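You operate a simulated robot arm through the tools that you are given. There is no shell and no other tool. Be economical: measure what you need, move in short steps, check, and stop when the job is done.

You are at the controls of a simulated robot arm. One attempt, no reset.

Task
Take the funnel from the top of the blue tank and put it on the steel ledge of the grey block. Put the carton marked "Seals" from the top of the blue tank on the top of the small bench and the carton labelled "Rings" on the upper shelf of the blue trolley. Open the good drawer. Do these in any order. Set down upright: carton.

The check looks at the end state, three seconds after you hand in, the way a careful person would. Anything else that was tipped, shoved, dropped, spilled or broken makes it a failure. Lids that push on must go on centred and level and be pressed home; caps that screw on are set level and turned clockwise until they are tight.

Robot
A 7-joint arm with a two-finger parallel gripper on a trunk, on a base that drives. Base frame: it is fixed to the floor where the robot stands at the start and does not move with it; the origin is under the middle of the robot, x ahead of it, y to its left, z up; the surface under the hand at the start is at about z = 0.66. Lengths are in m, angles in rad, forces in N, time in s.
With the tool pointing down near the work surface it reaches from about 0.42 to 0.9 m from the robot's upright axis, wherever it stands. Its first joint turns from -0.297 to 2.199 rad. Places, roughly: good drawer [5.5, -2.3, 0.7]; steel ledge of the grey block [-2.4, 0.4, 1]; top of the small bench [-0.1, 2.7, 0.9]; upper shelf of the blue trolley [-2.6, -2.5, 1.1]. Payload 1.57 kg.
The tool frame sits at the grasp point between the pads (the TCP): z along the fingers, y along the line on which they close. The tips reach 0.03 m beyond it. Largest opening 0.08 m; finger width 0.017, thickness 0.012; the body of the gripper, 0.04 by 0.082 m, starts 0.08 m behind the TCP.
Orientation is told as [roll, pitch, yaw] about the base's x, y, z axes, in that order, counted from this pose: with the fingers straight down and closing along the base's y, the tool's x points along the base's -x, its y along +y and its z along -z.

Tools
- The arm moves only by the tool step_arm. Its arguments are lists of equal length, an entry for each row: "translation": the shift along the base's x, y, z in m, a list of three; "delta_rot": the turn, a rotation vector about the base's x, y, z in rad, a list of three; "jaw": the opening in per cent of the stroke, from 0 (shut) to 100 (fully open). In form: {"translation": [[tx, ty, tz], ...], "delta_rot": [[rx, ry, rz], ...], "jaw": [jaw, ...]}. A call has 1 to 10 rows; each row shifts and turns the commanded pose from where the row before left it. Each row takes 0.2 s and may step no farther than 0.05 m and 0.15 rad from the row before; otherwise, or with a gripper value out of range, the whole call is refused. Where a pose cannot be reached the arm comes as near as it can. A force on the tool above 40 N (or 10 N above the force at the start of the call, whichever is more), or a blocked arm, ends the call early, and 0.2 s more pass. Each finger travels about 0.045 m/s and halts on what it meets, pressing with about 34 N; the grip force reading is that of the motor and also rises with nothing between the fingers. The clock runs only during rows and for 0.2 s after the last one: add rows that do not move to give the fingers time. It gives the time, the measured TCP pose, the force on the tool (base axes), the opening and the grip force at its end, in the units of the frame above (readings bear some noise), with the torque about the TCP (base axes, N m) and any sound that the robot's microphone picked up.
- Cameras (640 x 400 px; columns grow to the right, rows downward): "scene" is now at [0.0027, -0.1871, 1.2653]; the picture's right is [0.46, -0.89, 0.00], its down [-0.37, -0.19, -0.91] and it looks along [0.81, 0.42, -0.42] (base axes); focal length 287 px, centre (320, 200). "wrist" rides on the gripper at [0.072, -0.007, -0.122] in the tool frame; the picture's right is [0.09, 1.00, 0.00], its down [-0.84, 0.08, -0.54] and it looks along [-0.54, 0.05, 0.84] (tool axes); focal length 238 px, centre (320, 200). There is no depth. A picture from a camera that has moved, and an enlarged one, comes with that camera's place and axes in the base frame and with its lens.
- capture(camera): a new picture of that camera. The clock stands still meanwhile.
- lift_body(by): slides the trunk up (or, below 0, down) by that many m; the arm and the scene camera ride with it, the base frame stays. It gives what a move gives, with no picture.
- roll_base(legs): drives the robot by 1 to 6 legs, each [ahead, left, turn to the left] in m, m and rad, along the robot's own axes; the way and the turn of a leg run together, so that a leg with both is an arc; at most 1.5 m and 3.142 rad a leg. The arm and the cameras ride along, it lands a little off, and it stops where it bumps. It gives what a move gives.
- aim_head(pan, tilt): turns the head with the scene camera to pan (to the left, within 1.902 rad either way) and tilt (down, from -0.506 to 1.204), counted from straight ahead of the robot. It gives what a move gives.
- enlarge(camera, box): a new picture of the part [left, top, right, bottom] of that camera's present view, enlarged. The clock stands still meanwhile.
- close_job(): hands the job in; it is judged then, once.

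Go step by step. Nothing tells you exact positions but the pictures and the camera data: compare them with the known pose of the tool, close in by small moves and look again before you grip or let go. The budget is 165 turns and 120 pictures, counting those below and the enlarged ones. Unless the task says otherwise, let go and move clear before handing in.

The tools are called as a command line: name --argument value ..., lists and objects as JSON in quotes. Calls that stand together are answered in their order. step_arm: Moves the arm, as the interface text tells. Its arguments: {"type":"object","properties":{"translation":{"type":"array"},"delta_rot":{"type":"array"},"jaw":{"type":"array"}},"required":["translation","delta_rot","jaw"]} The other tools are called the same way: lift_body (by) slides the trunk up or down; roll_base (legs) drives the base; aim_head (pan, tilt) turns the head that bears the scene camera; capture (camera) takes a picture; enlarge (camera, box) takes an enlarged picture of a part of a camera's view; close_job () hands the job in.

At the start:

```text
clock: 0.0
ee_pos: [0.4957, 0.322, 0.9554]
tcp_rot: [0.001, 0.0, 0.001]
ft_force: [-0.2, 0.4, 0.5]
ft_torque: [0.0, -0.02, -0.01]
gripper_width: 0.0801
grip_force: 0.1
trunk travel left (down, up): [-0.625, 0.165]
robot x, y, heading: [-0.0006, -0.0002, 0.002]
head pan, tilt: [0.48, 0.431]
```

scene: 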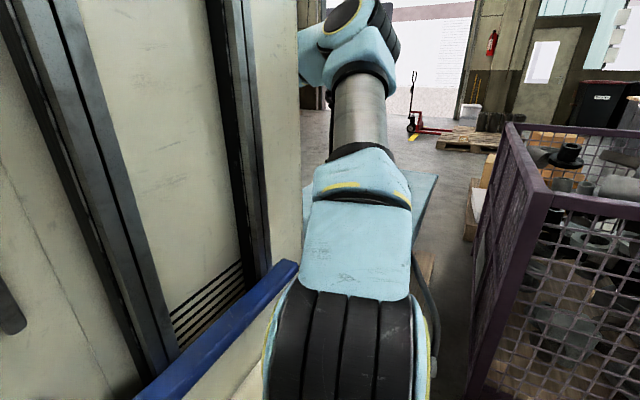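
wrist: 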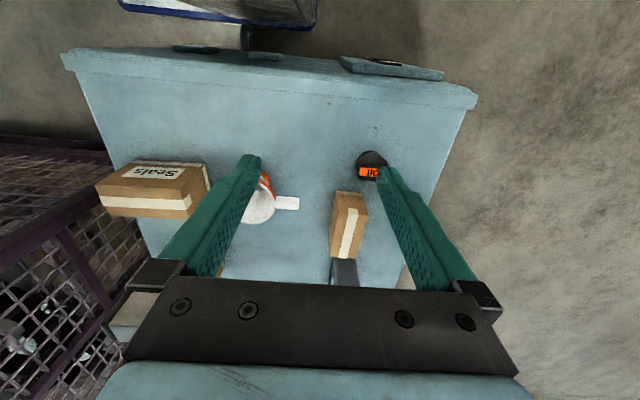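

I see the tank top under the hand with the Seals carton, a white and orange object, another carton and small things. I'll look closer.

enlarge --camera "wrist" --box '[80, 30, 480, 280]'

aim_head --pan 0.0 --tilt 0.8

capture --camera "scene"

```text
1.60 times, centred on (280, 155) of wrist
camera zoom: at [0.4237, 0.316, 1.0769], right [-0.09, 1.0, 0.0], down [0.84, 0.08, 0.54], along [0.54, 0.05, -0.84], focal length 381 px, centre (384, 272)
```

zoom: 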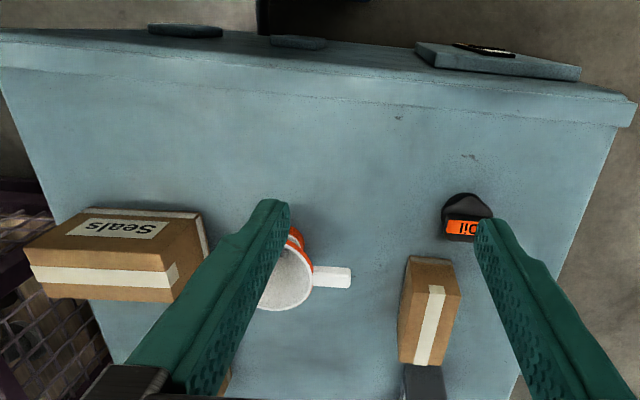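

```text
clock: 0.9
ee_pos: [0.4961, 0.3221, 0.9543]
tcp_rot: [-0.001, 0.001, 0.0]
ft_force: [0.0, -0.3, -0.8]
ft_torque: [0.01, 0.02, 0.01]
gripper_width: 0.0801
grip_force: 0.1
trunk travel left (down, up): [-0.625, 0.165]
robot x, y, heading: [0.002, 0.0001, 0.001]
head pan, tilt: [0.0, 0.799]
```

```text
116 pictures are left
camera scene: at [0.0015, -0.2296, 1.2331], right [0.0, -1.0, 0.0], down [-0.72, 0.0, -0.7], along [0.7, 0.0, -0.72], focal length 287 px, centre (320, 200)
```

scene: 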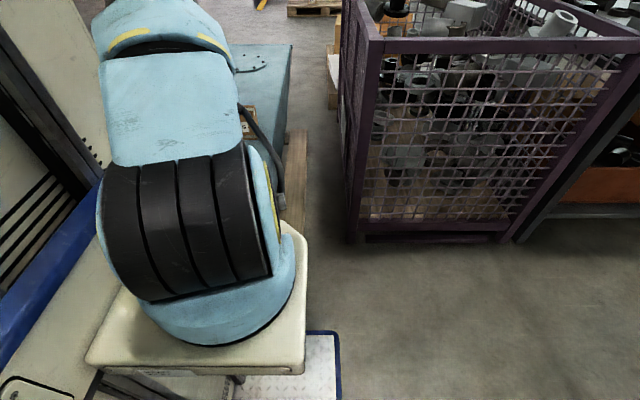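

The arm hides things. I move the hand up and on ahead, for a better view of the tank top.

step_arm --translation '[[0.04, -0.03, 0.03], [0.04, -0.03, 0.03], [0.04, -0.03, 0.03], [0.04, -0.03, 0.03]]' --delta_rot '[[0, 0, 0], [0, 0, 0], [0, 0, 0], [0, 0, 0]]' --jaw '[100, 100, 100, 100]'

capture --camera "wrist"

aim_head --pan 1.3 --tilt 0.5

capture --camera "scene"

```text
refused: row 1 steps farther than a row can; nothing moved
```

```text
115 pictures are left
camera wrist: at [0.4237, 0.316, 1.0769], right [-0.09, 1.0, 0.0], down [0.84, 0.08, 0.54], along [0.54, 0.05, -0.84], focal length 238 px, centre (320, 200)
```

wrist: 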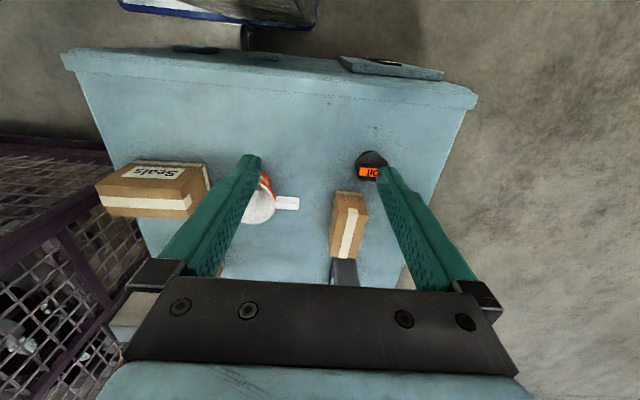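

```text
clock: 2.4
ee_pos: [0.4955, 0.3231, 0.9541]
tcp_rot: [0.0, 0.0, 0.001]
ft_force: [0.2, -0.4, 0.1]
ft_torque: [-0.03, -0.01, -0.01]
gripper_width: 0.0802
grip_force: 0.1
trunk travel left (down, up): [-0.625, 0.165]
robot x, y, heading: [0.0007, 0.0028, 0.002]
head pan, tilt: [1.3, 0.499]
```

```text
114 pictures are left
camera scene: at [-0.0548, -0.142, 1.259], right [0.96, -0.27, 0.0], down [-0.13, -0.46, -0.88], along [0.24, 0.85, -0.48], focal length 287 px, centre (320, 200)
```

scene: 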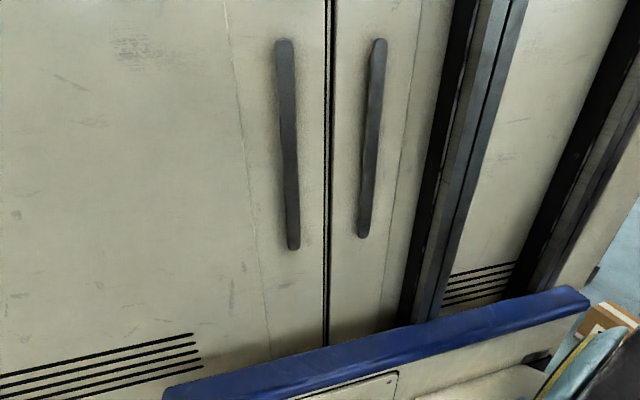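

The robot's own column fills the view to the left. I move the hand up and ahead in smaller rows.

step_arm --translation '[[0.03, -0.02, 0.03], [0.03, -0.02, 0.03], [0.03, -0.02, 0.03], [0.03, -0.02, 0.03]]' --delta_rot '[[0, 0, 0], [0, 0, 0], [0, 0, 0], [0, 0, 0]]' --jaw '[100, 100, 100, 100]'

capture --camera "wrist"

```text
clock: 3.4
ee_pos: [0.6178, 0.2433, 1.0745]
tcp_rot: [0.0, 0.0, 0.001]
ft_force: [0.2, 0.3, 0.1]
ft_torque: [-0.02, 0.0, -0.02]
gripper_width: 0.0799
grip_force: 0.1
trunk travel left (down, up): [-0.625, 0.165]
robot x, y, heading: [-0.0012, 0.0031, -0.0]
head pan, tilt: [1.3, 0.499]
```

```text
113 pictures are left
camera wrist: at [0.545, 0.2369, 1.1965], right [-0.09, 1.0, 0.0], down [0.84, 0.08, 0.54], along [0.54, 0.05, -0.84], focal length 238 px, centre (320, 200)
```

wrist: 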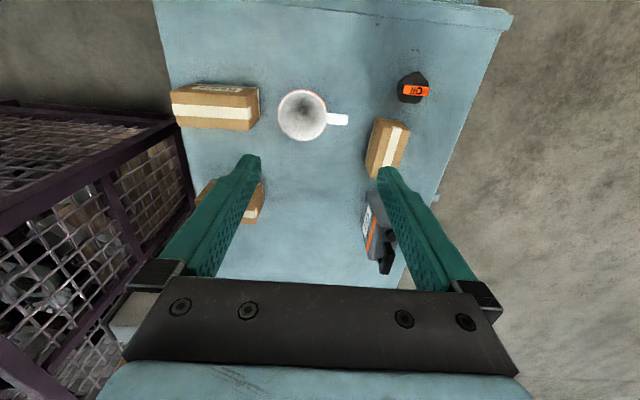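

enlarge --camera "wrist" --box '[160, 60, 448, 240]'

aim_head --pan 0.35 --tilt 0.6

capture --camera "scene"

```text
2.22 times, centred on (304, 150) of wrist
camera zoom: at [0.545, 0.2369, 1.1965], right [-0.09, 1.0, 0.0], down [0.84, 0.08, 0.54], along [0.54, 0.05, -0.84], focal length 530 px, centre (356, 311)
```

zoom: 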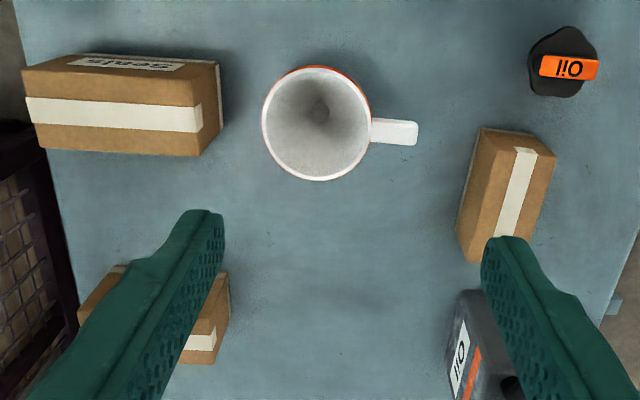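

```text
clock: 4.6
ee_pos: [0.6175, 0.2435, 1.0734]
tcp_rot: [0.0, 0.0, 0.001]
ft_force: [0.1, -0.8, -0.7]
ft_torque: [-0.03, -0.03, 0.0]
gripper_width: 0.0799
grip_force: 0.1
trunk travel left (down, up): [-0.625, 0.165]
robot x, y, heading: [-0.0023, -0.0037, 0.001]
head pan, tilt: [0.351, 0.6]
```

```text
111 pictures are left
camera scene: at [0.0038, -0.1992, 1.2499], right [0.34, -0.94, 0.0], down [-0.53, -0.19, -0.83], along [0.77, 0.28, -0.56], focal length 287 px, centre (320, 200)
```

scene: 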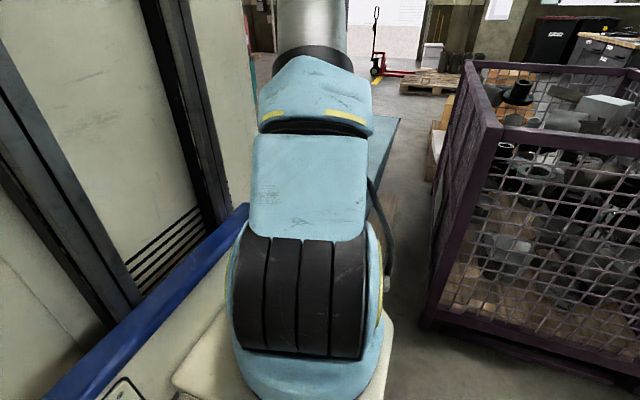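

I estimate the funnel's rim near (0.65, 0.21) and Seals near (0.66, 0.03). To read the labels of the other cartons I tilt the hand, so the camera looks lower and ahead.

step_arm --translation '[[-0.04, 0, -0.02], [-0.04, 0, -0.02], [-0.04, 0, -0.02], [0, 0, 0], [0, 0, 0]]' --delta_rot '[[0, -0.12, 0], [0, -0.12, 0], [0, -0.12, 0], [0, -0.12, 0], [0, 0, 0]]' --jaw '[100, 100, 100, 100, 100]'

capture --camera "wrist"

```text
clock: 6.0
ee_pos: [0.5612, 0.208, 0.9829]
tcp_rot: [-0.006, -0.416, -0.128]
ft_force: [0.5, -0.2, 0.8]
ft_torque: [0.01, -0.01, 0.0]
gripper_width: 0.0799
grip_force: 0.1
trunk travel left (down, up): [-0.625, 0.165]
robot x, y, heading: [0.0006, -0.0001, -0.002]
head pan, tilt: [0.351, 0.6]
stopped in row 5: the arm was blocked; the commanded pose is now the measured one
```

```text
110 pictures are left
camera wrist: at [0.446, 0.2171, 1.0661], right [0.05, 1.0, -0.04], down [0.55, 0.01, 0.83], along [0.83, -0.06, -0.55], focal length 238 px, centre (320, 200)
```

wrist: 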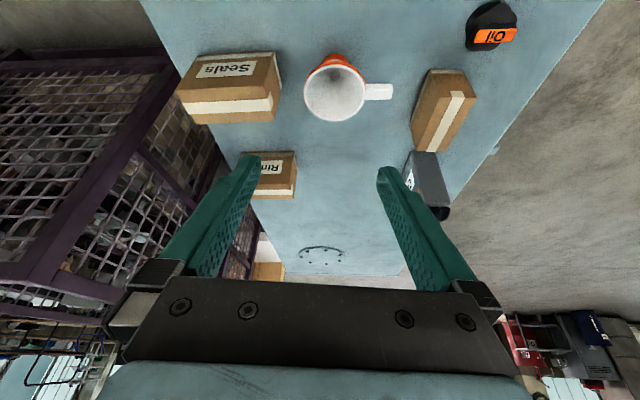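

The far right carton reads "Rin…", so that is Rings, near (0.84, 0.07). I zoom in on the funnel to see how it stands.

enlarge --camera "wrist" --box '[240, 30, 480, 180]'

step_arm --translation '[[0, 0, 0.0], [0, 0, 0.0], [0, 0, 0], [0, 0, 0.0]]' --delta_rot '[[0, 0.14, 0.04], [0, 0.14, 0.04], [0, 0.136, 0.048], [0, 0, 0]]' --jaw '[100, 100, 100, 100]'

```text
2.67 times, centred on (360, 105) of wrist
camera zoom: at [0.446, 0.2171, 1.0661], right [0.05, 1.0, -0.04], down [0.55, 0.01, 0.83], along [0.83, -0.06, -0.55], focal length 636 px, centre (213, 453)
```

zoom: 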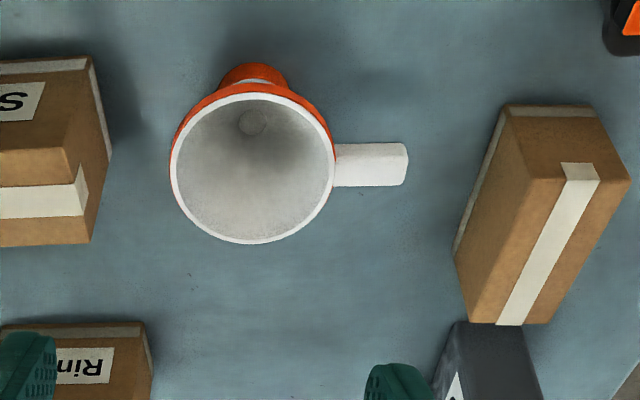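

```text
clock: 7.0
ee_pos: [0.5294, 0.2198, 0.9994]
tcp_rot: [-0.017, -0.031, 0.049]
ft_force: [0.0, 0.7, 0.4]
ft_torque: [-0.01, 0.03, -0.01]
gripper_width: 0.0802
grip_force: 0.0
trunk travel left (down, up): [-0.625, 0.165]
robot x, y, heading: [-0.0029, 0.0013, -0.0]
head pan, tilt: [0.351, 0.6]
```

The funnel stands upright on its spout, rim centre about (0.658, 0.214, 0.725). Its flat handle tab points to +y with its middle near (0.659, 0.283). I'll turn the hand 90° to grip the tab across its width.

step_arm --translation '[[0.013, 0.006, -0.01], [0.013, 0.006, -0.01], [0.013, 0.006, -0.01], [0.013, 0.006, -0.01], [0.013, 0.007, -0.01], [0.013, 0.007, -0.01], [0.013, 0.007, -0.01], [0.013, 0.007, -0.01], [0.013, 0.007, -0.01], [0.013, 0.006, -0.01]]' --delta_rot '[[0.017, 0.031, 0.138], [0, 0, 0.138], [0, 0, 0.138], [0, 0, 0.138], [0, 0, 0.138], [0, 0, 0.138], [0, 0, 0.138], [0, 0, 0.138], [0, 0, 0.138], [0, 0, 0.138]]' --jaw '[100, 100, 100, 100, 100, 100, 100, 100, 100, 100]'

step_arm --translation '[[0, 0, 0], [0, 0, 0]]' --delta_rot '[[0, 0, 0.138], [0, 0, 0]]' --jaw '[100, 100]'

capture --camera "wrist"

```text
clock: 9.2
ee_pos: [0.6614, 0.2847, 0.899]
tcp_rot: [0.008, -0.002, 1.426]
ft_force: [0.7, -0.4, 0.8]
ft_torque: [0.0, 0.02, -0.01]
gripper_width: 0.0799
grip_force: 0.0
trunk travel left (down, up): [-0.625, 0.165]
robot x, y, heading: [0.0037, 0.0011, 0.0]
head pan, tilt: [0.351, 0.6]
```

```text
clock: 9.8
ee_pos: [0.6608, 0.2859, 0.9]
tcp_rot: [0.005, 0.0, 1.561]
ft_force: [-0.4, 0.8, 1.0]
ft_torque: [0.02, 0.0, -0.03]
gripper_width: 0.0799
grip_force: 0.1
trunk travel left (down, up): [-0.625, 0.165]
robot x, y, heading: [-0.0025, 0.0006, -0.001]
head pan, tilt: [0.351, 0.6]
```

```text
108 pictures are left
camera wrist: at [0.6675, 0.213, 1.0217], right [-1.0, -0.08, 0.0], down [-0.07, 0.84, 0.54], along [-0.05, 0.54, -0.84], focal length 238 px, centre (320, 200)
```

wrist: 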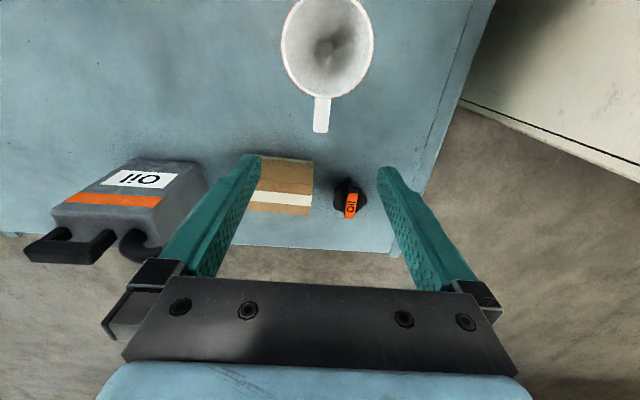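

The tab lies where I reckoned, at (0.659, 0.282). I go down over it, stopping short of the top to check.

step_arm --translation '[[0, 0, -0.045], [0, 0, -0.045], [0, 0, -0.04], [0, 0, -0.02], [0, 0, 0]]' --delta_rot '[[0, 0, 0.0], [0, 0, 0], [0, 0, 0], [0, 0, 0], [0, 0, 0]]' --jaw '[100, 100, 100, 100, 100]'

capture --camera "wrist"

```text
clock: 11.0
ee_pos: [0.6595, 0.2854, 0.749]
tcp_rot: [0.005, -0.002, 1.563]
ft_force: [-0.5, 0.2, 0.2]
ft_torque: [0.01, -0.02, 0.02]
gripper_width: 0.0799
grip_force: 0.0
trunk travel left (down, up): [-0.625, 0.165]
robot x, y, heading: [0.0034, -0.0029, 0.004]
head pan, tilt: [0.351, 0.6]
```

```text
107 pictures are left
camera wrist: at [0.6662, 0.2118, 0.8709], right [-1.0, -0.08, 0.0], down [-0.07, 0.84, 0.54], along [-0.05, 0.54, -0.84], focal length 238 px, centre (320, 200)
```

wrist: 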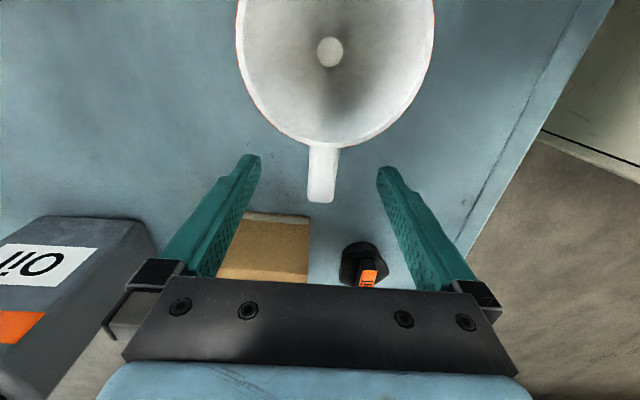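

step_arm --translation '[[-0.004, 0.0, -0.03], [0, 0, 0], [0, 0, 0], [0, 0, 0], [0, 0, 0], [0, 0, 0], [0, 0, 0]]' --delta_rot '[[0, 0, 0.0], [0, 0, 0], [0, 0, 0], [0, 0, 0], [0, 0, 0], [0, 0, 0], [0, 0, 0]]' --jaw '[100, 60, 30, 10, 5, 0, 0]'

capture --camera "wrist"

```text
clock: 12.6
ee_pos: [0.6558, 0.284, 0.7196]
tcp_rot: [0.005, 0.002, 1.562]
ft_force: [2.0, -1.2, -0.9]
ft_torque: [0.0, -0.12, 0.17]
gripper_width: 0.0173
grip_force: 29.2
trunk travel left (down, up): [-0.625, 0.165]
robot x, y, heading: [0.0007, -0.0003, -0.003]
head pan, tilt: [0.351, 0.6]
```

```text
106 pictures are left
camera wrist: at [0.6614, 0.2123, 0.842], right [-1.0, -0.08, 0.0], down [-0.07, 0.84, 0.54], along [-0.05, 0.54, -0.84], focal length 238 px, centre (320, 200)
```

wrist: 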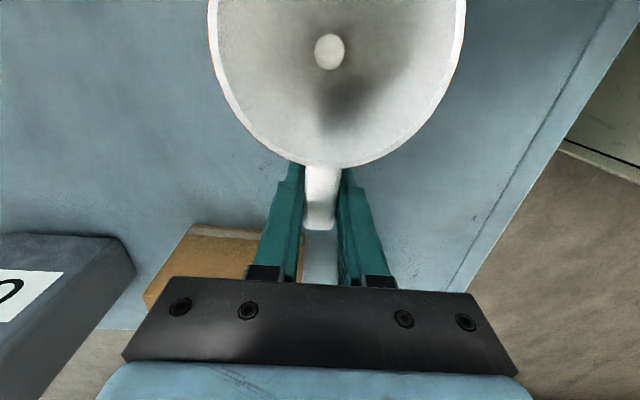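

The tab is held at 17 mm. I lift the funnel well up and look around for the way to the grey block.

step_arm --translation '[[0, 0, 0.02], [0, 0, 0.04], [0, 0, 0.045], [0, 0, 0.045], [0, 0, 0.045], [0, 0, 0.045], [-0.04, 0, 0.02], [-0.04, 0, 0.02], [-0.03, 0, 0.02], [0, 0, 0]]' --delta_rot '[[0, 0, 0.0], [0, 0, 0], [0, 0, 0], [0, 0, 0], [0, 0, 0], [0, 0, 0], [0, 0, 0], [0, 0, 0], [0, 0, 0], [0, 0, 0]]' --jaw '[0, 0, 0, 0, 0, 0, 0, 0, 0, 0]'

capture --camera "wrist"

aim_head --pan -1.9 --tilt 0.3

capture --camera "scene"

aim_head --pan 1.9 --tilt 0.3

capture --camera "scene"

```text
clock: 14.8
ee_pos: [0.5447, 0.289, 1.0184]
tcp_rot: [0.004, 0.0, 1.562]
ft_force: [-0.4, 0.5, -2.1]
ft_torque: [0.06, 0.02, 0.01]
gripper_width: 0.0175
grip_force: 32.5
trunk travel left (down, up): [-0.625, 0.165]
robot x, y, heading: [-0.0015, -0.0001, -0.002]
head pan, tilt: [0.351, 0.6]
```

```text
105 pictures are left
camera wrist: at [0.5515, 0.2172, 1.1396], right [-1.0, -0.08, 0.01], down [-0.07, 0.84, 0.54], along [-0.05, 0.54, -0.84], focal length 238 px, centre (320, 200)
```

wrist: 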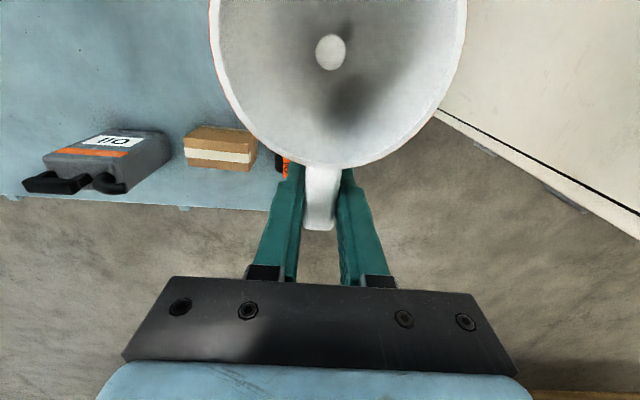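

```text
clock: 16.9
ee_pos: [0.5462, 0.2901, 1.0179]
tcp_rot: [0.007, 0.002, 1.562]
ft_force: [-0.4, -0.2, -0.9]
ft_torque: [0.05, 0.01, -0.01]
gripper_width: 0.0174
grip_force: 32.7
trunk travel left (down, up): [-0.625, 0.165]
robot x, y, heading: [0.0001, -0.0018, 0.001]
head pan, tilt: [-1.901, 0.3]
```

```text
104 pictures are left
camera scene: at [-0.1093, -0.318, 1.2774], right [-0.95, 0.32, 0.0], down [0.1, 0.28, -0.96], along [-0.31, -0.9, -0.3], focal length 287 px, centre (320, 200)
```

scene: 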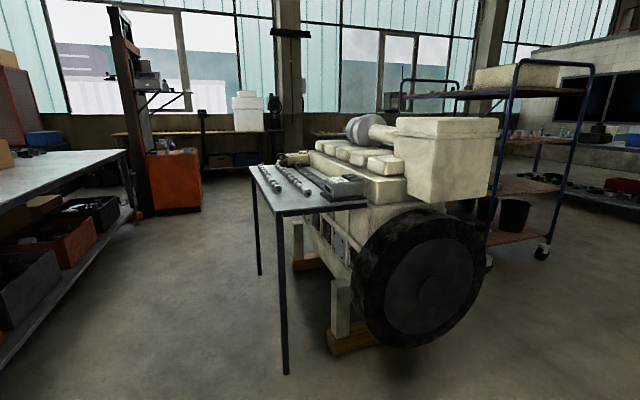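

```text
clock: 20.1
ee_pos: [0.545, 0.2889, 1.0183]
tcp_rot: [0.005, 0.001, 1.561]
ft_force: [0.7, 0.0, -1.3]
ft_torque: [0.07, -0.02, 0.01]
gripper_width: 0.0174
grip_force: 32.2
trunk travel left (down, up): [-0.625, 0.165]
robot x, y, heading: [0.0019, 0.0035, -0.003]
head pan, tilt: [1.901, 0.3]
```

```text
103 pictures are left
camera scene: at [-0.1093, -0.1413, 1.2774], right [0.95, 0.32, 0.0], down [0.1, -0.28, -0.96], along [-0.31, 0.9, -0.3], focal length 287 px, centre (320, 200)
```

scene: 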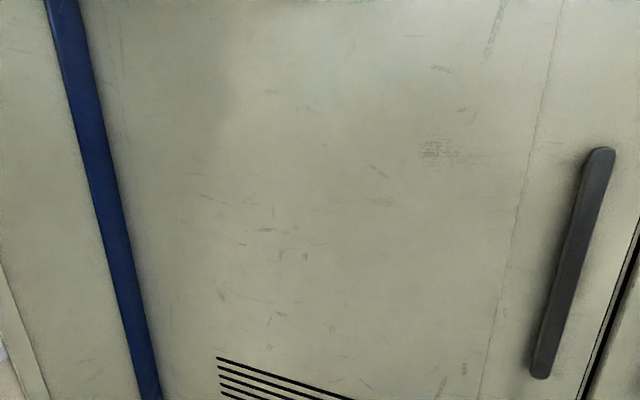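

The funnel hangs level in the grip. There is an engine stand and a blue trolley at the right rear; the ledge is behind. I back off the tank a little and then turn to the right in parts, looking.

roll_base --legs '[[-0.4, 0, 0]]'

capture --camera "scene"

```text
clock: 22.6
ee_pos: [0.1429, 0.2894, 1.0187]
tcp_rot: [0.005, 0.0, 1.561]
ft_force: [-0.1, 1.1, -0.9]
ft_torque: [0.07, -0.01, -0.01]
gripper_width: 0.0174
grip_force: 31.7
trunk travel left (down, up): [-0.625, 0.165]
robot x, y, heading: [-0.4042, -0.0029, 0.004]
head pan, tilt: [1.901, 0.3]
```

```text
102 pictures are left
camera scene: at [-0.5106, -0.1416, 1.2774], right [0.95, 0.32, 0.0], down [0.1, -0.28, -0.96], along [-0.31, 0.9, -0.3], focal length 287 px, centre (320, 200)
```

scene: 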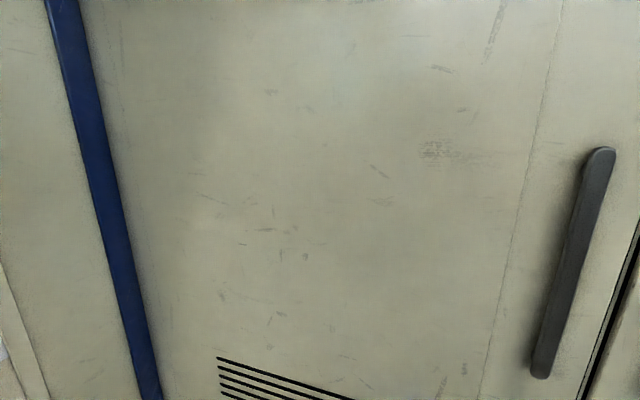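

The column is part of the robot, so I only see ahead and to its right. I turn right a quarter and look.

roll_base --legs '[[0, 0, -1.57]]'

aim_head --pan -1.5 --tilt 0.35

capture --camera "scene"

```text
clock: 26.7
ee_pos: [-0.0956, -0.5359, 1.0175]
tcp_rot: [0.006, 0.002, 0.023]
ft_force: [0.4, 0.3, -1.0]
ft_torque: [-0.01, -0.08, -0.02]
gripper_width: 0.0175
grip_force: 32.9
trunk travel left (down, up): [-0.625, 0.165]
robot x, y, heading: [-0.4006, -0.0012, -1.538]
head pan, tilt: [1.901, 0.3]
```

```text
clock: 29.6
ee_pos: [-0.0953, -0.5369, 1.0183]
tcp_rot: [0.005, 0.0, 0.022]
ft_force: [-0.4, -0.1, -0.6]
ft_torque: [0.0, -0.05, -0.03]
gripper_width: 0.0175
grip_force: 32.8
trunk travel left (down, up): [-0.625, 0.165]
robot x, y, heading: [-0.4031, -0.0022, -1.537]
head pan, tilt: [-1.499, 0.351]
```

```text
101 pictures are left
camera scene: at [-0.7256, 0.0632, 1.2727], right [-0.1, 0.99, 0.0], down [0.34, 0.04, -0.94], along [-0.93, -0.1, -0.34], focal length 287 px, centre (320, 200)
```

scene: 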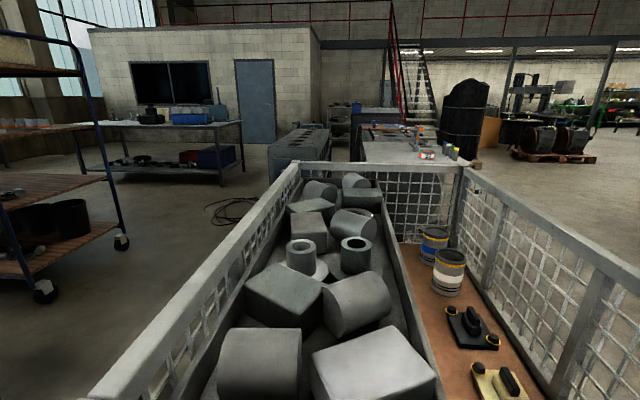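

I zoom toward where the ledge should appear, around (409, 147).

enlarge --camera "scene" --box '[260, 80, 520, 240]'

```text
2.46 times, centred on (390, 160) of scene
camera zoom: at [-0.7256, 0.0632, 1.2727], right [-0.1, 0.99, 0.0], down [0.34, 0.04, -0.94], along [-0.93, -0.1, -0.34], focal length 706 px, centre (148, 298)
```

zoom: 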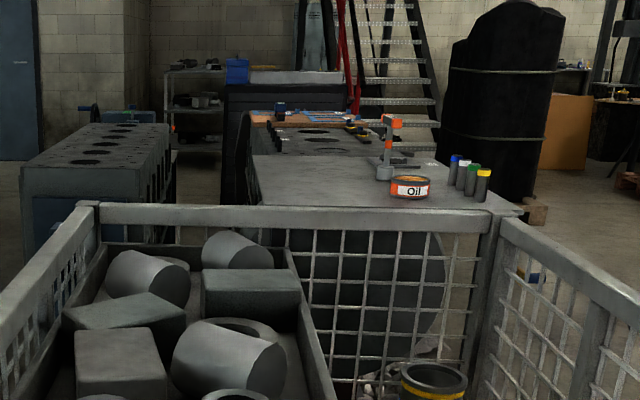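

The steel ledge is the plate holding the oil can and bottles, roughly x −2.57..−1.97, y 0.1..0.57, z 1.0, behind a mesh bin. I'll come at it from its −y side. First I raise the trunk, then go ahead into the aisle and turn right.

lift_body --by 0.165

roll_base --legs '[[0.6, 0, 0], [0, 0, -1.6]]'

aim_head --pan -0.2 --tilt 0.5

capture --camera "scene"

```text
clock: 31.4
ee_pos: [-0.0944, -0.5365, 1.1817]
tcp_rot: [0.005, -0.001, 0.022]
ft_force: [-0.3, -1.3, -1.4]
ft_torque: [0.0, -0.05, -0.01]
gripper_width: 0.0174
grip_force: 32.3
trunk travel left (down, up): [-0.79, 0.0]
robot x, y, heading: [-0.4002, -0.0, -1.54]
head pan, tilt: [-1.499, 0.351]
```

```text
clock: 38.7
ee_pos: [-0.9286, -0.8856, 1.1818]
tcp_rot: [0.004, 0.0, -1.576]
ft_force: [-0.3, -0.4, -1.3]
ft_torque: [-0.08, 0.0, -0.02]
gripper_width: 0.0178
grip_force: 32.4
trunk travel left (down, up): [-0.79, 0.0]
robot x, y, heading: [-0.3818, -0.5966, -3.14]
head pan, tilt: [-1.499, 0.351]
```

```text
clock: 40.1
ee_pos: [-0.9279, -0.8844, 1.1817]
tcp_rot: [0.004, 0.001, -1.576]
ft_force: [-0.4, 0.9, -0.8]
ft_torque: [-0.09, -0.01, 0.03]
gripper_width: 0.0177
grip_force: 32.2
trunk travel left (down, up): [-0.79, 0.0]
robot x, y, heading: [-0.3832, -0.5922, -3.142]
head pan, tilt: [-0.201, 0.499]
```

```text
99 pictures are left
camera scene: at [-0.3934, -0.3452, 1.424], right [0.2, 0.98, 0.0], down [0.47, -0.09, -0.88], along [-0.86, 0.17, -0.48], focal length 287 px, centre (320, 200)
```

scene: 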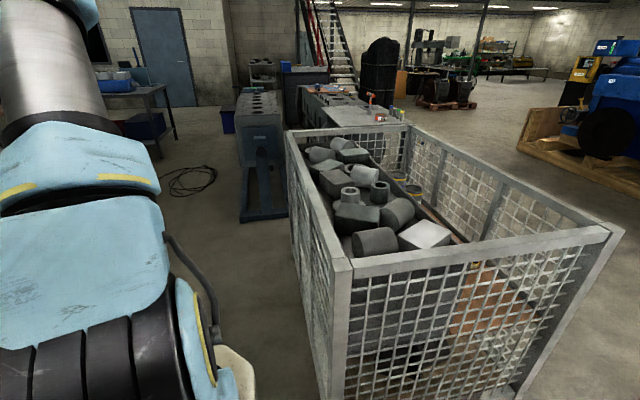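

The mesh bin spans about x −2.11..−0.90, y −0.2..0.6 with its rim at 0.955. A second grey engine block on a stand sits at about x −2.8, y −0.4. I zoom on the ledge.

enlarge --camera "scene" --box '[200, 60, 440, 210]'

```text
2.67 times, centred on (320, 135) of scene
camera zoom: at [-0.3934, -0.3452, 1.424], right [0.2, 0.98, 0.0], down [0.47, -0.09, -0.88], along [-0.86, 0.17, -0.48], focal length 765 px, centre (320, 373)
```

zoom: 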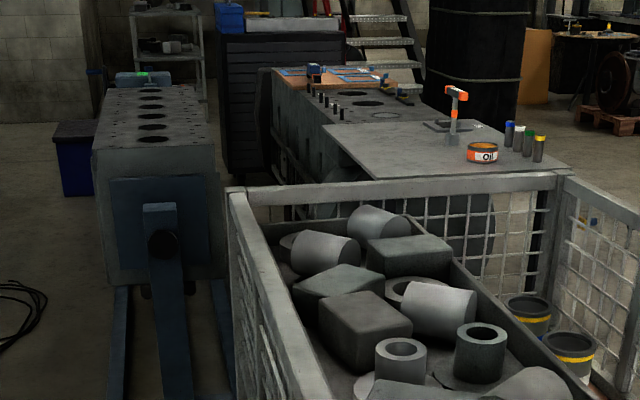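

The plate lies about x −2.75..−2.15, y 0.13..0.65, z 0.955; its left half is free. I drive along the aisle, turn to face +y, and look again.

roll_base --legs '[[1.0, 0.25, 0], [0.75, 0.0, 0], [0, 0, -1.57]]'

aim_head --pan 0.0 --tilt 0.6

capture --camera "scene"

capture --camera "wrist"

```text
clock: 52.9
ee_pos: [-2.3859, -0.2931, 1.183]
tcp_rot: [0.006, 0.001, 3.103]
ft_force: [0.1, 0.7, -0.6]
ft_torque: [0.02, 0.05, 0.0]
gripper_width: 0.0177
grip_force: 32.5
trunk travel left (down, up): [-0.79, 0.0]
robot x, y, heading: [-2.1146, -0.8504, 1.538]
head pan, tilt: [-0.201, 0.499]
```

```text
clock: 53.6
ee_pos: [-2.387, -0.2928, 1.1817]
tcp_rot: [0.004, -0.002, 3.101]
ft_force: [0.1, 0.4, -1.9]
ft_torque: [-0.01, 0.08, -0.01]
gripper_width: 0.0176
grip_force: 32.3
trunk travel left (down, up): [-0.79, 0.0]
robot x, y, heading: [-2.1142, -0.8484, 1.545]
head pan, tilt: [0.0, 0.6]
```

```text
97 pictures are left
camera scene: at [-1.8831, -0.8462, 1.4149], right [1.0, -0.03, 0.0], down [-0.02, -0.56, -0.83], along [0.03, 0.82, -0.56], focal length 287 px, centre (320, 200)
```

scene: 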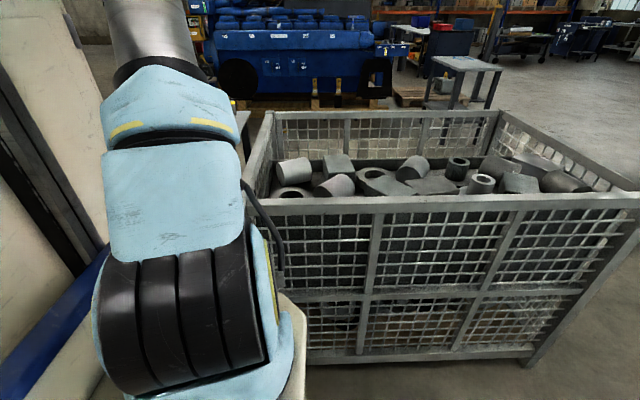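

```text
96 pictures are left
camera wrist: at [-2.3145, -0.2896, 1.3045], right [0.05, -1.0, 0.01], down [-0.84, -0.04, 0.54], along [-0.54, -0.03, -0.84], focal length 238 px, centre (320, 200)
```

wrist: 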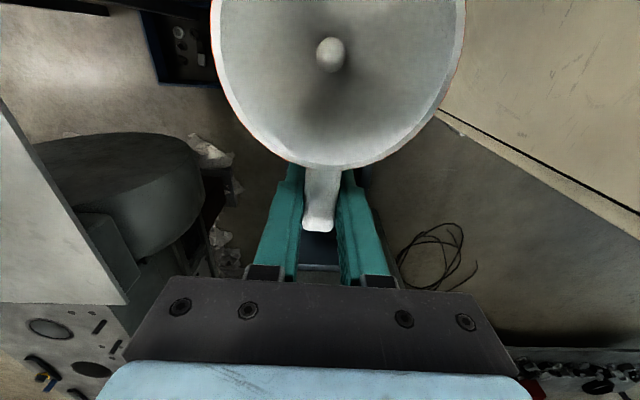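

The plate's near edge is at y≈0.14, as reckoned. I creep ahead to bring it in reach, then move the hand over the plate.

roll_base --legs '[[0.22, 0.09, 0.02]]'

step_arm --translation '[[0.0, 0.03, 0.0], [0.01, 0.045, 0.0], [0.01, 0.045, 0], [0.01, 0.045, 0], [0.01, 0.045, 0], [0, 0, 0]]' --delta_rot '[[0, 0, 0.0], [0, 0, 0], [0, 0, 0], [0, 0, 0], [0, 0, 0], [0, 0, 0]]' --jaw '[0, 0, 0, 0, 0, 0]'

capture --camera "wrist"

```text
clock: 55.4
ee_pos: [-2.4788, -0.0802, 1.1823]
tcp_rot: [0.004, 0.0, 3.112]
ft_force: [0.7, -0.1, -0.2]
ft_torque: [0.01, 0.07, 0.01]
gripper_width: 0.0174
grip_force: 32.3
trunk travel left (down, up): [-0.79, 0.0]
robot x, y, heading: [-2.2014, -0.6323, 1.551]
head pan, tilt: [0.0, 0.6]
```

```text
clock: 56.8
ee_pos: [-2.4377, 0.1283, 1.1816]
tcp_rot: [0.005, -0.001, 3.113]
ft_force: [0.5, -0.3, -1.2]
ft_torque: [-0.02, 0.05, 0.0]
gripper_width: 0.0174
grip_force: 32.1
trunk travel left (down, up): [-0.79, 0.0]
robot x, y, heading: [-2.2, -0.6318, 1.549]
head pan, tilt: [0.0, 0.6]
```

```text
95 pictures are left
camera wrist: at [-2.3652, 0.1337, 1.3041], right [0.06, -1.0, 0.01], down [-0.84, -0.05, 0.54], along [-0.54, -0.04, -0.84], focal length 238 px, centre (320, 200)
```

wrist: 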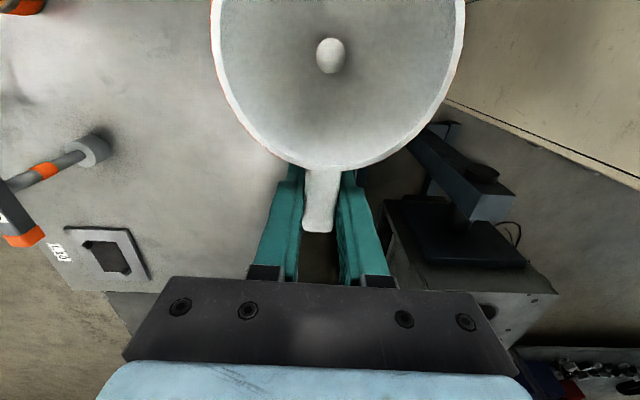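

step_arm --translation '[[0.01, 0.04, 0.0], [0.01, 0.04, 0.0], [0.0, 0.02, -0.03], [0, 0, -0.04], [0, 0, -0.03], [0, 0, 0]]' --delta_rot '[[0, 0, 0.0], [0, 0, 0], [0, 0, 0], [0, 0, 0], [0, 0, 0], [0, 0, 0]]' --jaw '[0, 0, 0, 0, 0, 0]'

capture --camera "wrist"

aim_head --pan 0.45 --tilt 0.4

capture --camera "scene"

```text
clock: 58.2
ee_pos: [-2.4202, 0.1689, 1.1026]
tcp_rot: [0.005, 0.0, 3.113]
ft_force: [0.7, -0.1, -0.3]
ft_torque: [0.0, 0.06, -0.01]
gripper_width: 0.0175
grip_force: 32.3
out of reach, approached as far as the arm can: row 1, 2, 3
trunk travel left (down, up): [-0.79, 0.0]
robot x, y, heading: [-2.1969, -0.6313, 1.55]
head pan, tilt: [0.0, 0.6]
```

```text
94 pictures are left
camera wrist: at [-2.3481, 0.1741, 1.225], right [0.06, -1.0, 0.01], down [-0.84, -0.05, 0.54], along [-0.54, -0.04, -0.84], focal length 238 px, centre (320, 200)
```

wrist: 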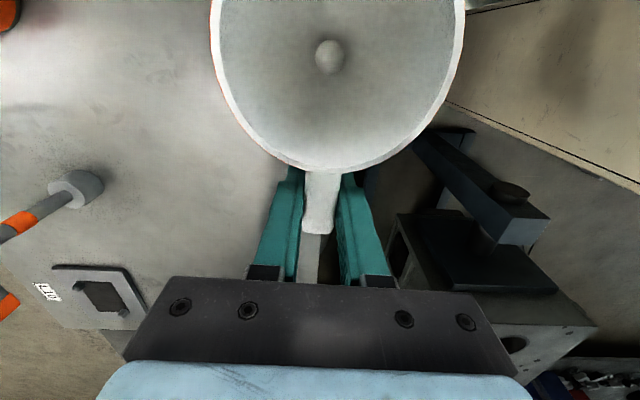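

```text
clock: 59.1
ee_pos: [-2.4197, 0.1697, 1.1033]
tcp_rot: [0.005, -0.001, 3.113]
ft_force: [0.2, 0.0, -0.1]
ft_torque: [-0.01, 0.06, 0.01]
gripper_width: 0.0176
grip_force: 32.5
trunk travel left (down, up): [-0.79, 0.0]
robot x, y, heading: [-2.2004, -0.6307, 1.554]
head pan, tilt: [0.45, 0.4]
```

```text
93 pictures are left
camera scene: at [-2.0094, -0.6309, 1.4331], right [0.91, 0.42, 0.0], down [0.16, -0.35, -0.92], along [-0.38, 0.84, -0.39], focal length 287 px, centre (320, 200)
```

scene: 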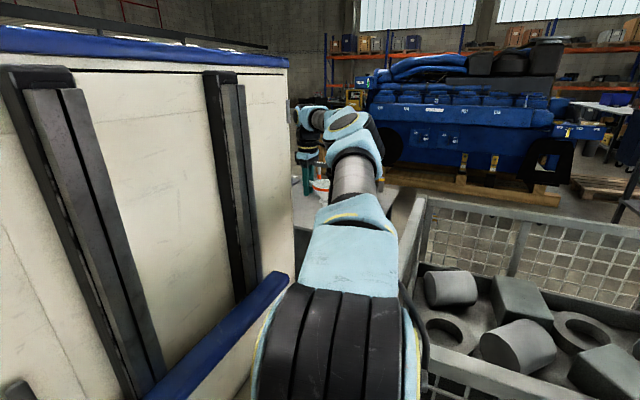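

step_arm --translation '[[0.0, 0.02, -0.02], [0.01, 0.03, 0.0], [0.01, 0.03, 0.0], [0, 0, 0]]' --delta_rot '[[0, 0, 0.0], [0, 0, 0], [0, 0, 0], [0, 0, 0]]' --jaw '[0, 0, 0, 0]'

```text
clock: 60.1
ee_pos: [-2.3819, 0.2099, 1.08]
tcp_rot: [0.006, 0.001, 3.113]
ft_force: [0.2, 0.7, -0.4]
ft_torque: [0.01, 0.04, -0.05]
gripper_width: 0.0176
grip_force: 32.6
out of reach, approached as far as the arm can: row 1, 2, 3
trunk travel left (down, up): [-0.79, 0.0]
robot x, y, heading: [-2.1993, -0.6291, 1.553]
head pan, tilt: [0.45, 0.4]
```

step_arm --translation '[[0.0, 0.0, -0.03], [0.0, 0.0, -0.01], [0, 0, 0]]' --delta_rot '[[0, 0, 0.0], [0, 0, 0], [0, 0, 0]]' --jaw '[0, 0, 0]'

capture --camera "wrist"

enlarge --camera "scene" --box '[260, 90, 420, 220]'

```text
clock: 60.9
ee_pos: [-2.3837, 0.2087, 1.0392]
tcp_rot: [0.005, -0.003, 3.114]
ft_force: [-0.2, 0.3, -1.2]
ft_torque: [-0.02, 0.08, 0.0]
gripper_width: 0.0176
grip_force: 31.8
trunk travel left (down, up): [-0.79, 0.0]
robot x, y, heading: [-2.1989, -0.6279, 1.548]
head pan, tilt: [0.45, 0.4]
```

```text
92 pictures are left
camera wrist: at [-2.3124, 0.2135, 1.1612], right [0.06, -1.0, 0.01], down [-0.84, -0.05, 0.54], along [-0.54, -0.04, -0.84], focal length 238 px, centre (320, 200)
```

wrist: 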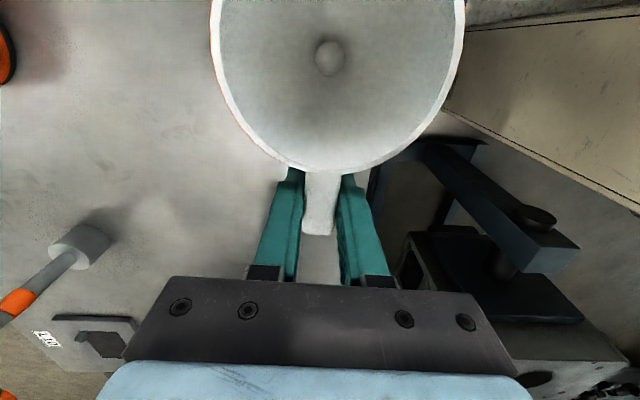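

```text
3.08 times, centred on (340, 155) of scene
camera zoom: at [-2.0094, -0.6309, 1.4331], right [0.91, 0.42, 0.0], down [0.16, -0.35, -0.92], along [-0.38, 0.84, -0.39], focal length 883 px, centre (258, 338)
```

zoom: 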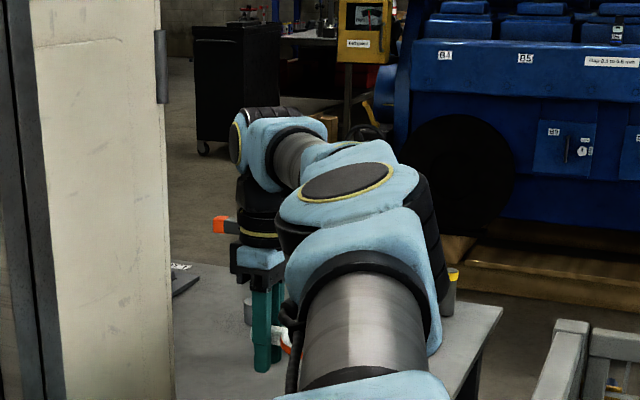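

The funnel is over the plate with 3–4 cm to the edge; I try for a bit more inward, then lower in small steps until it touches.

step_arm --translation '[[0.0, 0.02, 0], [0.0, 0.02, 0], [0, 0, -0.008], [0, 0, 0], [0, 0, -0.006], [0, 0, 0]]' --delta_rot '[[0, 0, 0.0], [0, 0, 0], [0, 0, 0], [0, 0, 0.0], [0, 0, 0], [0, 0, 0]]' --jaw '[0, 0, 0, 0, 0, 0]'

```text
clock: 62.3
ee_pos: [-2.3782, 0.2183, 1.0255]
tcp_rot: [0.005, 0.0, 3.113]
ft_force: [0.3, -0.6, -1.0]
ft_torque: [0.0, 0.04, -0.02]
gripper_width: 0.0176
grip_force: 32.4
out of reach, approached as far as the arm can: row 1, 2
trunk travel left (down, up): [-0.79, 0.0]
robot x, y, heading: [-2.2003, -0.6307, 1.553]
head pan, tilt: [0.45, 0.4]
```

step_arm --translation '[[0, 0, -0.004], [0, 0, -0.004], [0, 0, -0.004], [0, 0, 0]]' --delta_rot '[[0, 0, 0.0], [0, 0, 0], [0, 0, 0.0], [0, 0, 0]]' --jaw '[0, 0, 0, 0]'

enlarge --camera "scene" --box '[290, 140, 370, 205]'

```text
clock: 63.3
ee_pos: [-2.3782, 0.2194, 1.0114]
tcp_rot: [0.005, -0.002, 3.114]
ft_force: [-0.4, 1.2, -0.8]
ft_torque: [-0.02, 0.07, -0.01]
gripper_width: 0.0175
grip_force: 32.7
trunk travel left (down, up): [-0.79, 0.0]
robot x, y, heading: [-2.2023, -0.6259, 1.551]
head pan, tilt: [0.45, 0.4]
```

```text
6.15 times, centred on (330, 172) of scene
camera zoom: at [-2.0095, -0.6309, 1.4331], right [0.91, 0.42, 0.0], down [0.16, -0.35, -0.92], along [-0.38, 0.84, -0.39], focal length 1766 px, centre (258, 369)
```

zoom: 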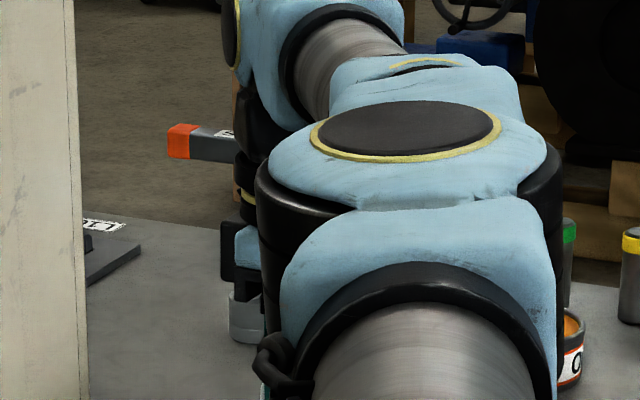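

step_arm --translation '[[0, 0, -0.004], [0, 0, -0.004], [0, 0, 0]]' --delta_rot '[[0, 0, 0.0], [0, 0, 0], [0, 0, 0.0]]' --jaw '[0, 0, 0]'

```text
clock: 64.1
ee_pos: [-2.3803, 0.2211, 1.0072]
tcp_rot: [0.002, -0.002, 3.115]
ft_force: [-6.4, 2.6, 19.7]
ft_torque: [0.05, -0.86, 0.08]
gripper_width: 0.0175
grip_force: 32.8
trunk travel left (down, up): [-0.79, 0.0]
robot x, y, heading: [-2.1997, -0.6323, 1.548]
head pan, tilt: [0.45, 0.4]
```

Contact: the spout stands on the plate. I ease off a little and open.

step_arm --translation '[[0, 0, 0.004], [0, 0, 0], [0, 0, 0], [0, 0, 0], [0, 0, 0], [0, 0, 0], [0, 0, 0]]' --delta_rot '[[0, 0, 0.0], [0, 0, 0], [0, 0, 0.0], [0, 0, 0], [0, 0, 0], [0, 0, 0], [0, 0, 0]]' --jaw '[0, 20, 40, 60, 80, 100, 100]'

capture --camera "wrist"

```text
clock: 65.7
ee_pos: [-2.3789, 0.2199, 1.0086]
tcp_rot: [0.006, 0.0, 3.113]
ft_force: [-0.1, 0.2, 0.8]
ft_torque: [0.01, -0.01, -0.01]
gripper_width: 0.0799
grip_force: 0.1
trunk travel left (down, up): [-0.79, 0.0]
robot x, y, heading: [-2.1983, -0.6313, 1.551]
head pan, tilt: [0.45, 0.4]
```

```text
89 pictures are left
camera wrist: at [-2.3061, 0.2244, 1.1306], right [0.06, -1.0, 0.01], down [-0.84, -0.05, 0.54], along [-0.54, -0.04, -0.84], focal length 238 px, centre (320, 200)
```

wrist: 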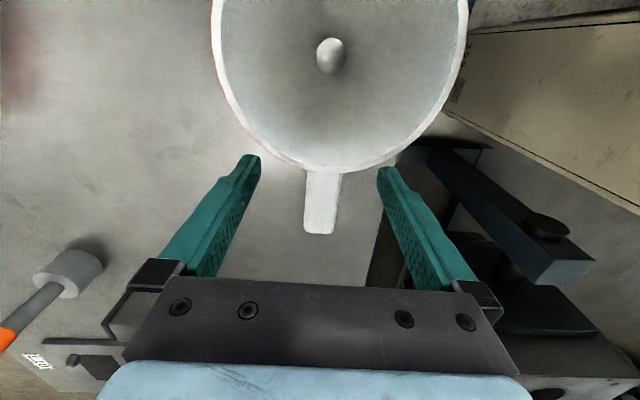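

The funnel stands by itself on the ledge. I raise the hand clear and check.

step_arm --translation '[[0, 0, 0.03], [0, 0, 0.04], [0, 0, 0.04], [0, 0, 0.04], [0, -0.045, 0], [0, -0.045, 0], [0, -0.045, 0], [0, -0.045, 0]]' --delta_rot '[[0, 0, 0.0], [0, 0, 0], [0, 0, 0.0], [0, 0, 0], [0, 0, 0], [0, 0, 0], [0, 0, 0], [0, 0, 0]]' --jaw '[100, 100, 100, 100, 100, 100, 100, 100]'

capture --camera "wrist"

```text
clock: 67.5
ee_pos: [-2.3654, 0.0254, 1.1565]
tcp_rot: [0.005, -0.002, 3.11]
ft_force: [0.3, -0.3, -0.7]
ft_torque: [-0.07, 0.02, -0.04]
gripper_width: 0.0798
grip_force: 0.0
out of reach, approached as far as the arm can: row 2, 3, 4
trunk travel left (down, up): [-0.79, 0.0]
robot x, y, heading: [-2.2001, -0.63, 1.545]
head pan, tilt: [0.45, 0.4]
```

```text
88 pictures are left
camera wrist: at [-2.2922, 0.0311, 1.2782], right [0.06, -1.0, 0.01], down [-0.84, -0.05, 0.54], along [-0.54, -0.04, -0.84], focal length 238 px, centre (320, 200)
```

wrist: 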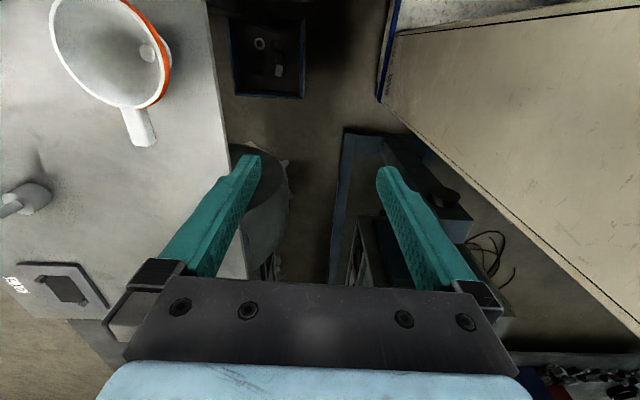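

The funnel stands upright well inside the ledge. Now back to the tank for the cartons: back off, turn right, drive along the aisle and sidestep to the start.

roll_base --legs '[[-0.22, 0, 0], [0, 0, -1.55], [1.0, 0, 0], [0.85, 0, 0], [0, 0.85, 0]]'

aim_head --pan 0.0 --tilt 0.5

capture --camera "scene"

```text
clock: 85.6
ee_pos: [0.2082, 0.2699, 1.1565]
tcp_rot: [0.006, -0.002, 1.622]
ft_force: [0.5, 0.4, -0.1]
ft_torque: [0.0, 0.0, 0.03]
gripper_width: 0.0799
grip_force: 0.0
trunk travel left (down, up): [-0.79, 0.0]
robot x, y, heading: [-0.434, 0.0519, 0.064]
head pan, tilt: [0.45, 0.4]
```

```text
clock: 86.5
ee_pos: [0.2089, 0.2695, 1.1568]
tcp_rot: [0.006, 0.001, 1.624]
ft_force: [0.1, 0.0, -0.8]
ft_torque: [0.04, 0.0, 0.0]
gripper_width: 0.0801
grip_force: 0.1
trunk travel left (down, up): [-0.79, 0.0]
robot x, y, heading: [-0.4359, 0.0548, 0.062]
head pan, tilt: [0.0, 0.499]
```

```text
87 pictures are left
camera scene: at [-0.4077, -0.176, 1.424], right [0.06, -1.0, 0.0], down [-0.48, -0.03, -0.88], along [0.88, 0.05, -0.48], focal length 287 px, centre (320, 200)
```

scene: 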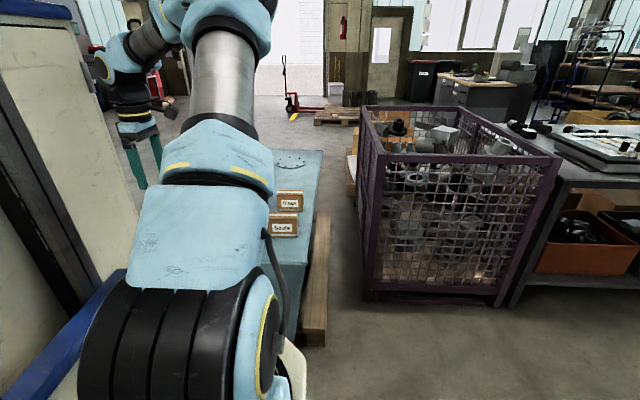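

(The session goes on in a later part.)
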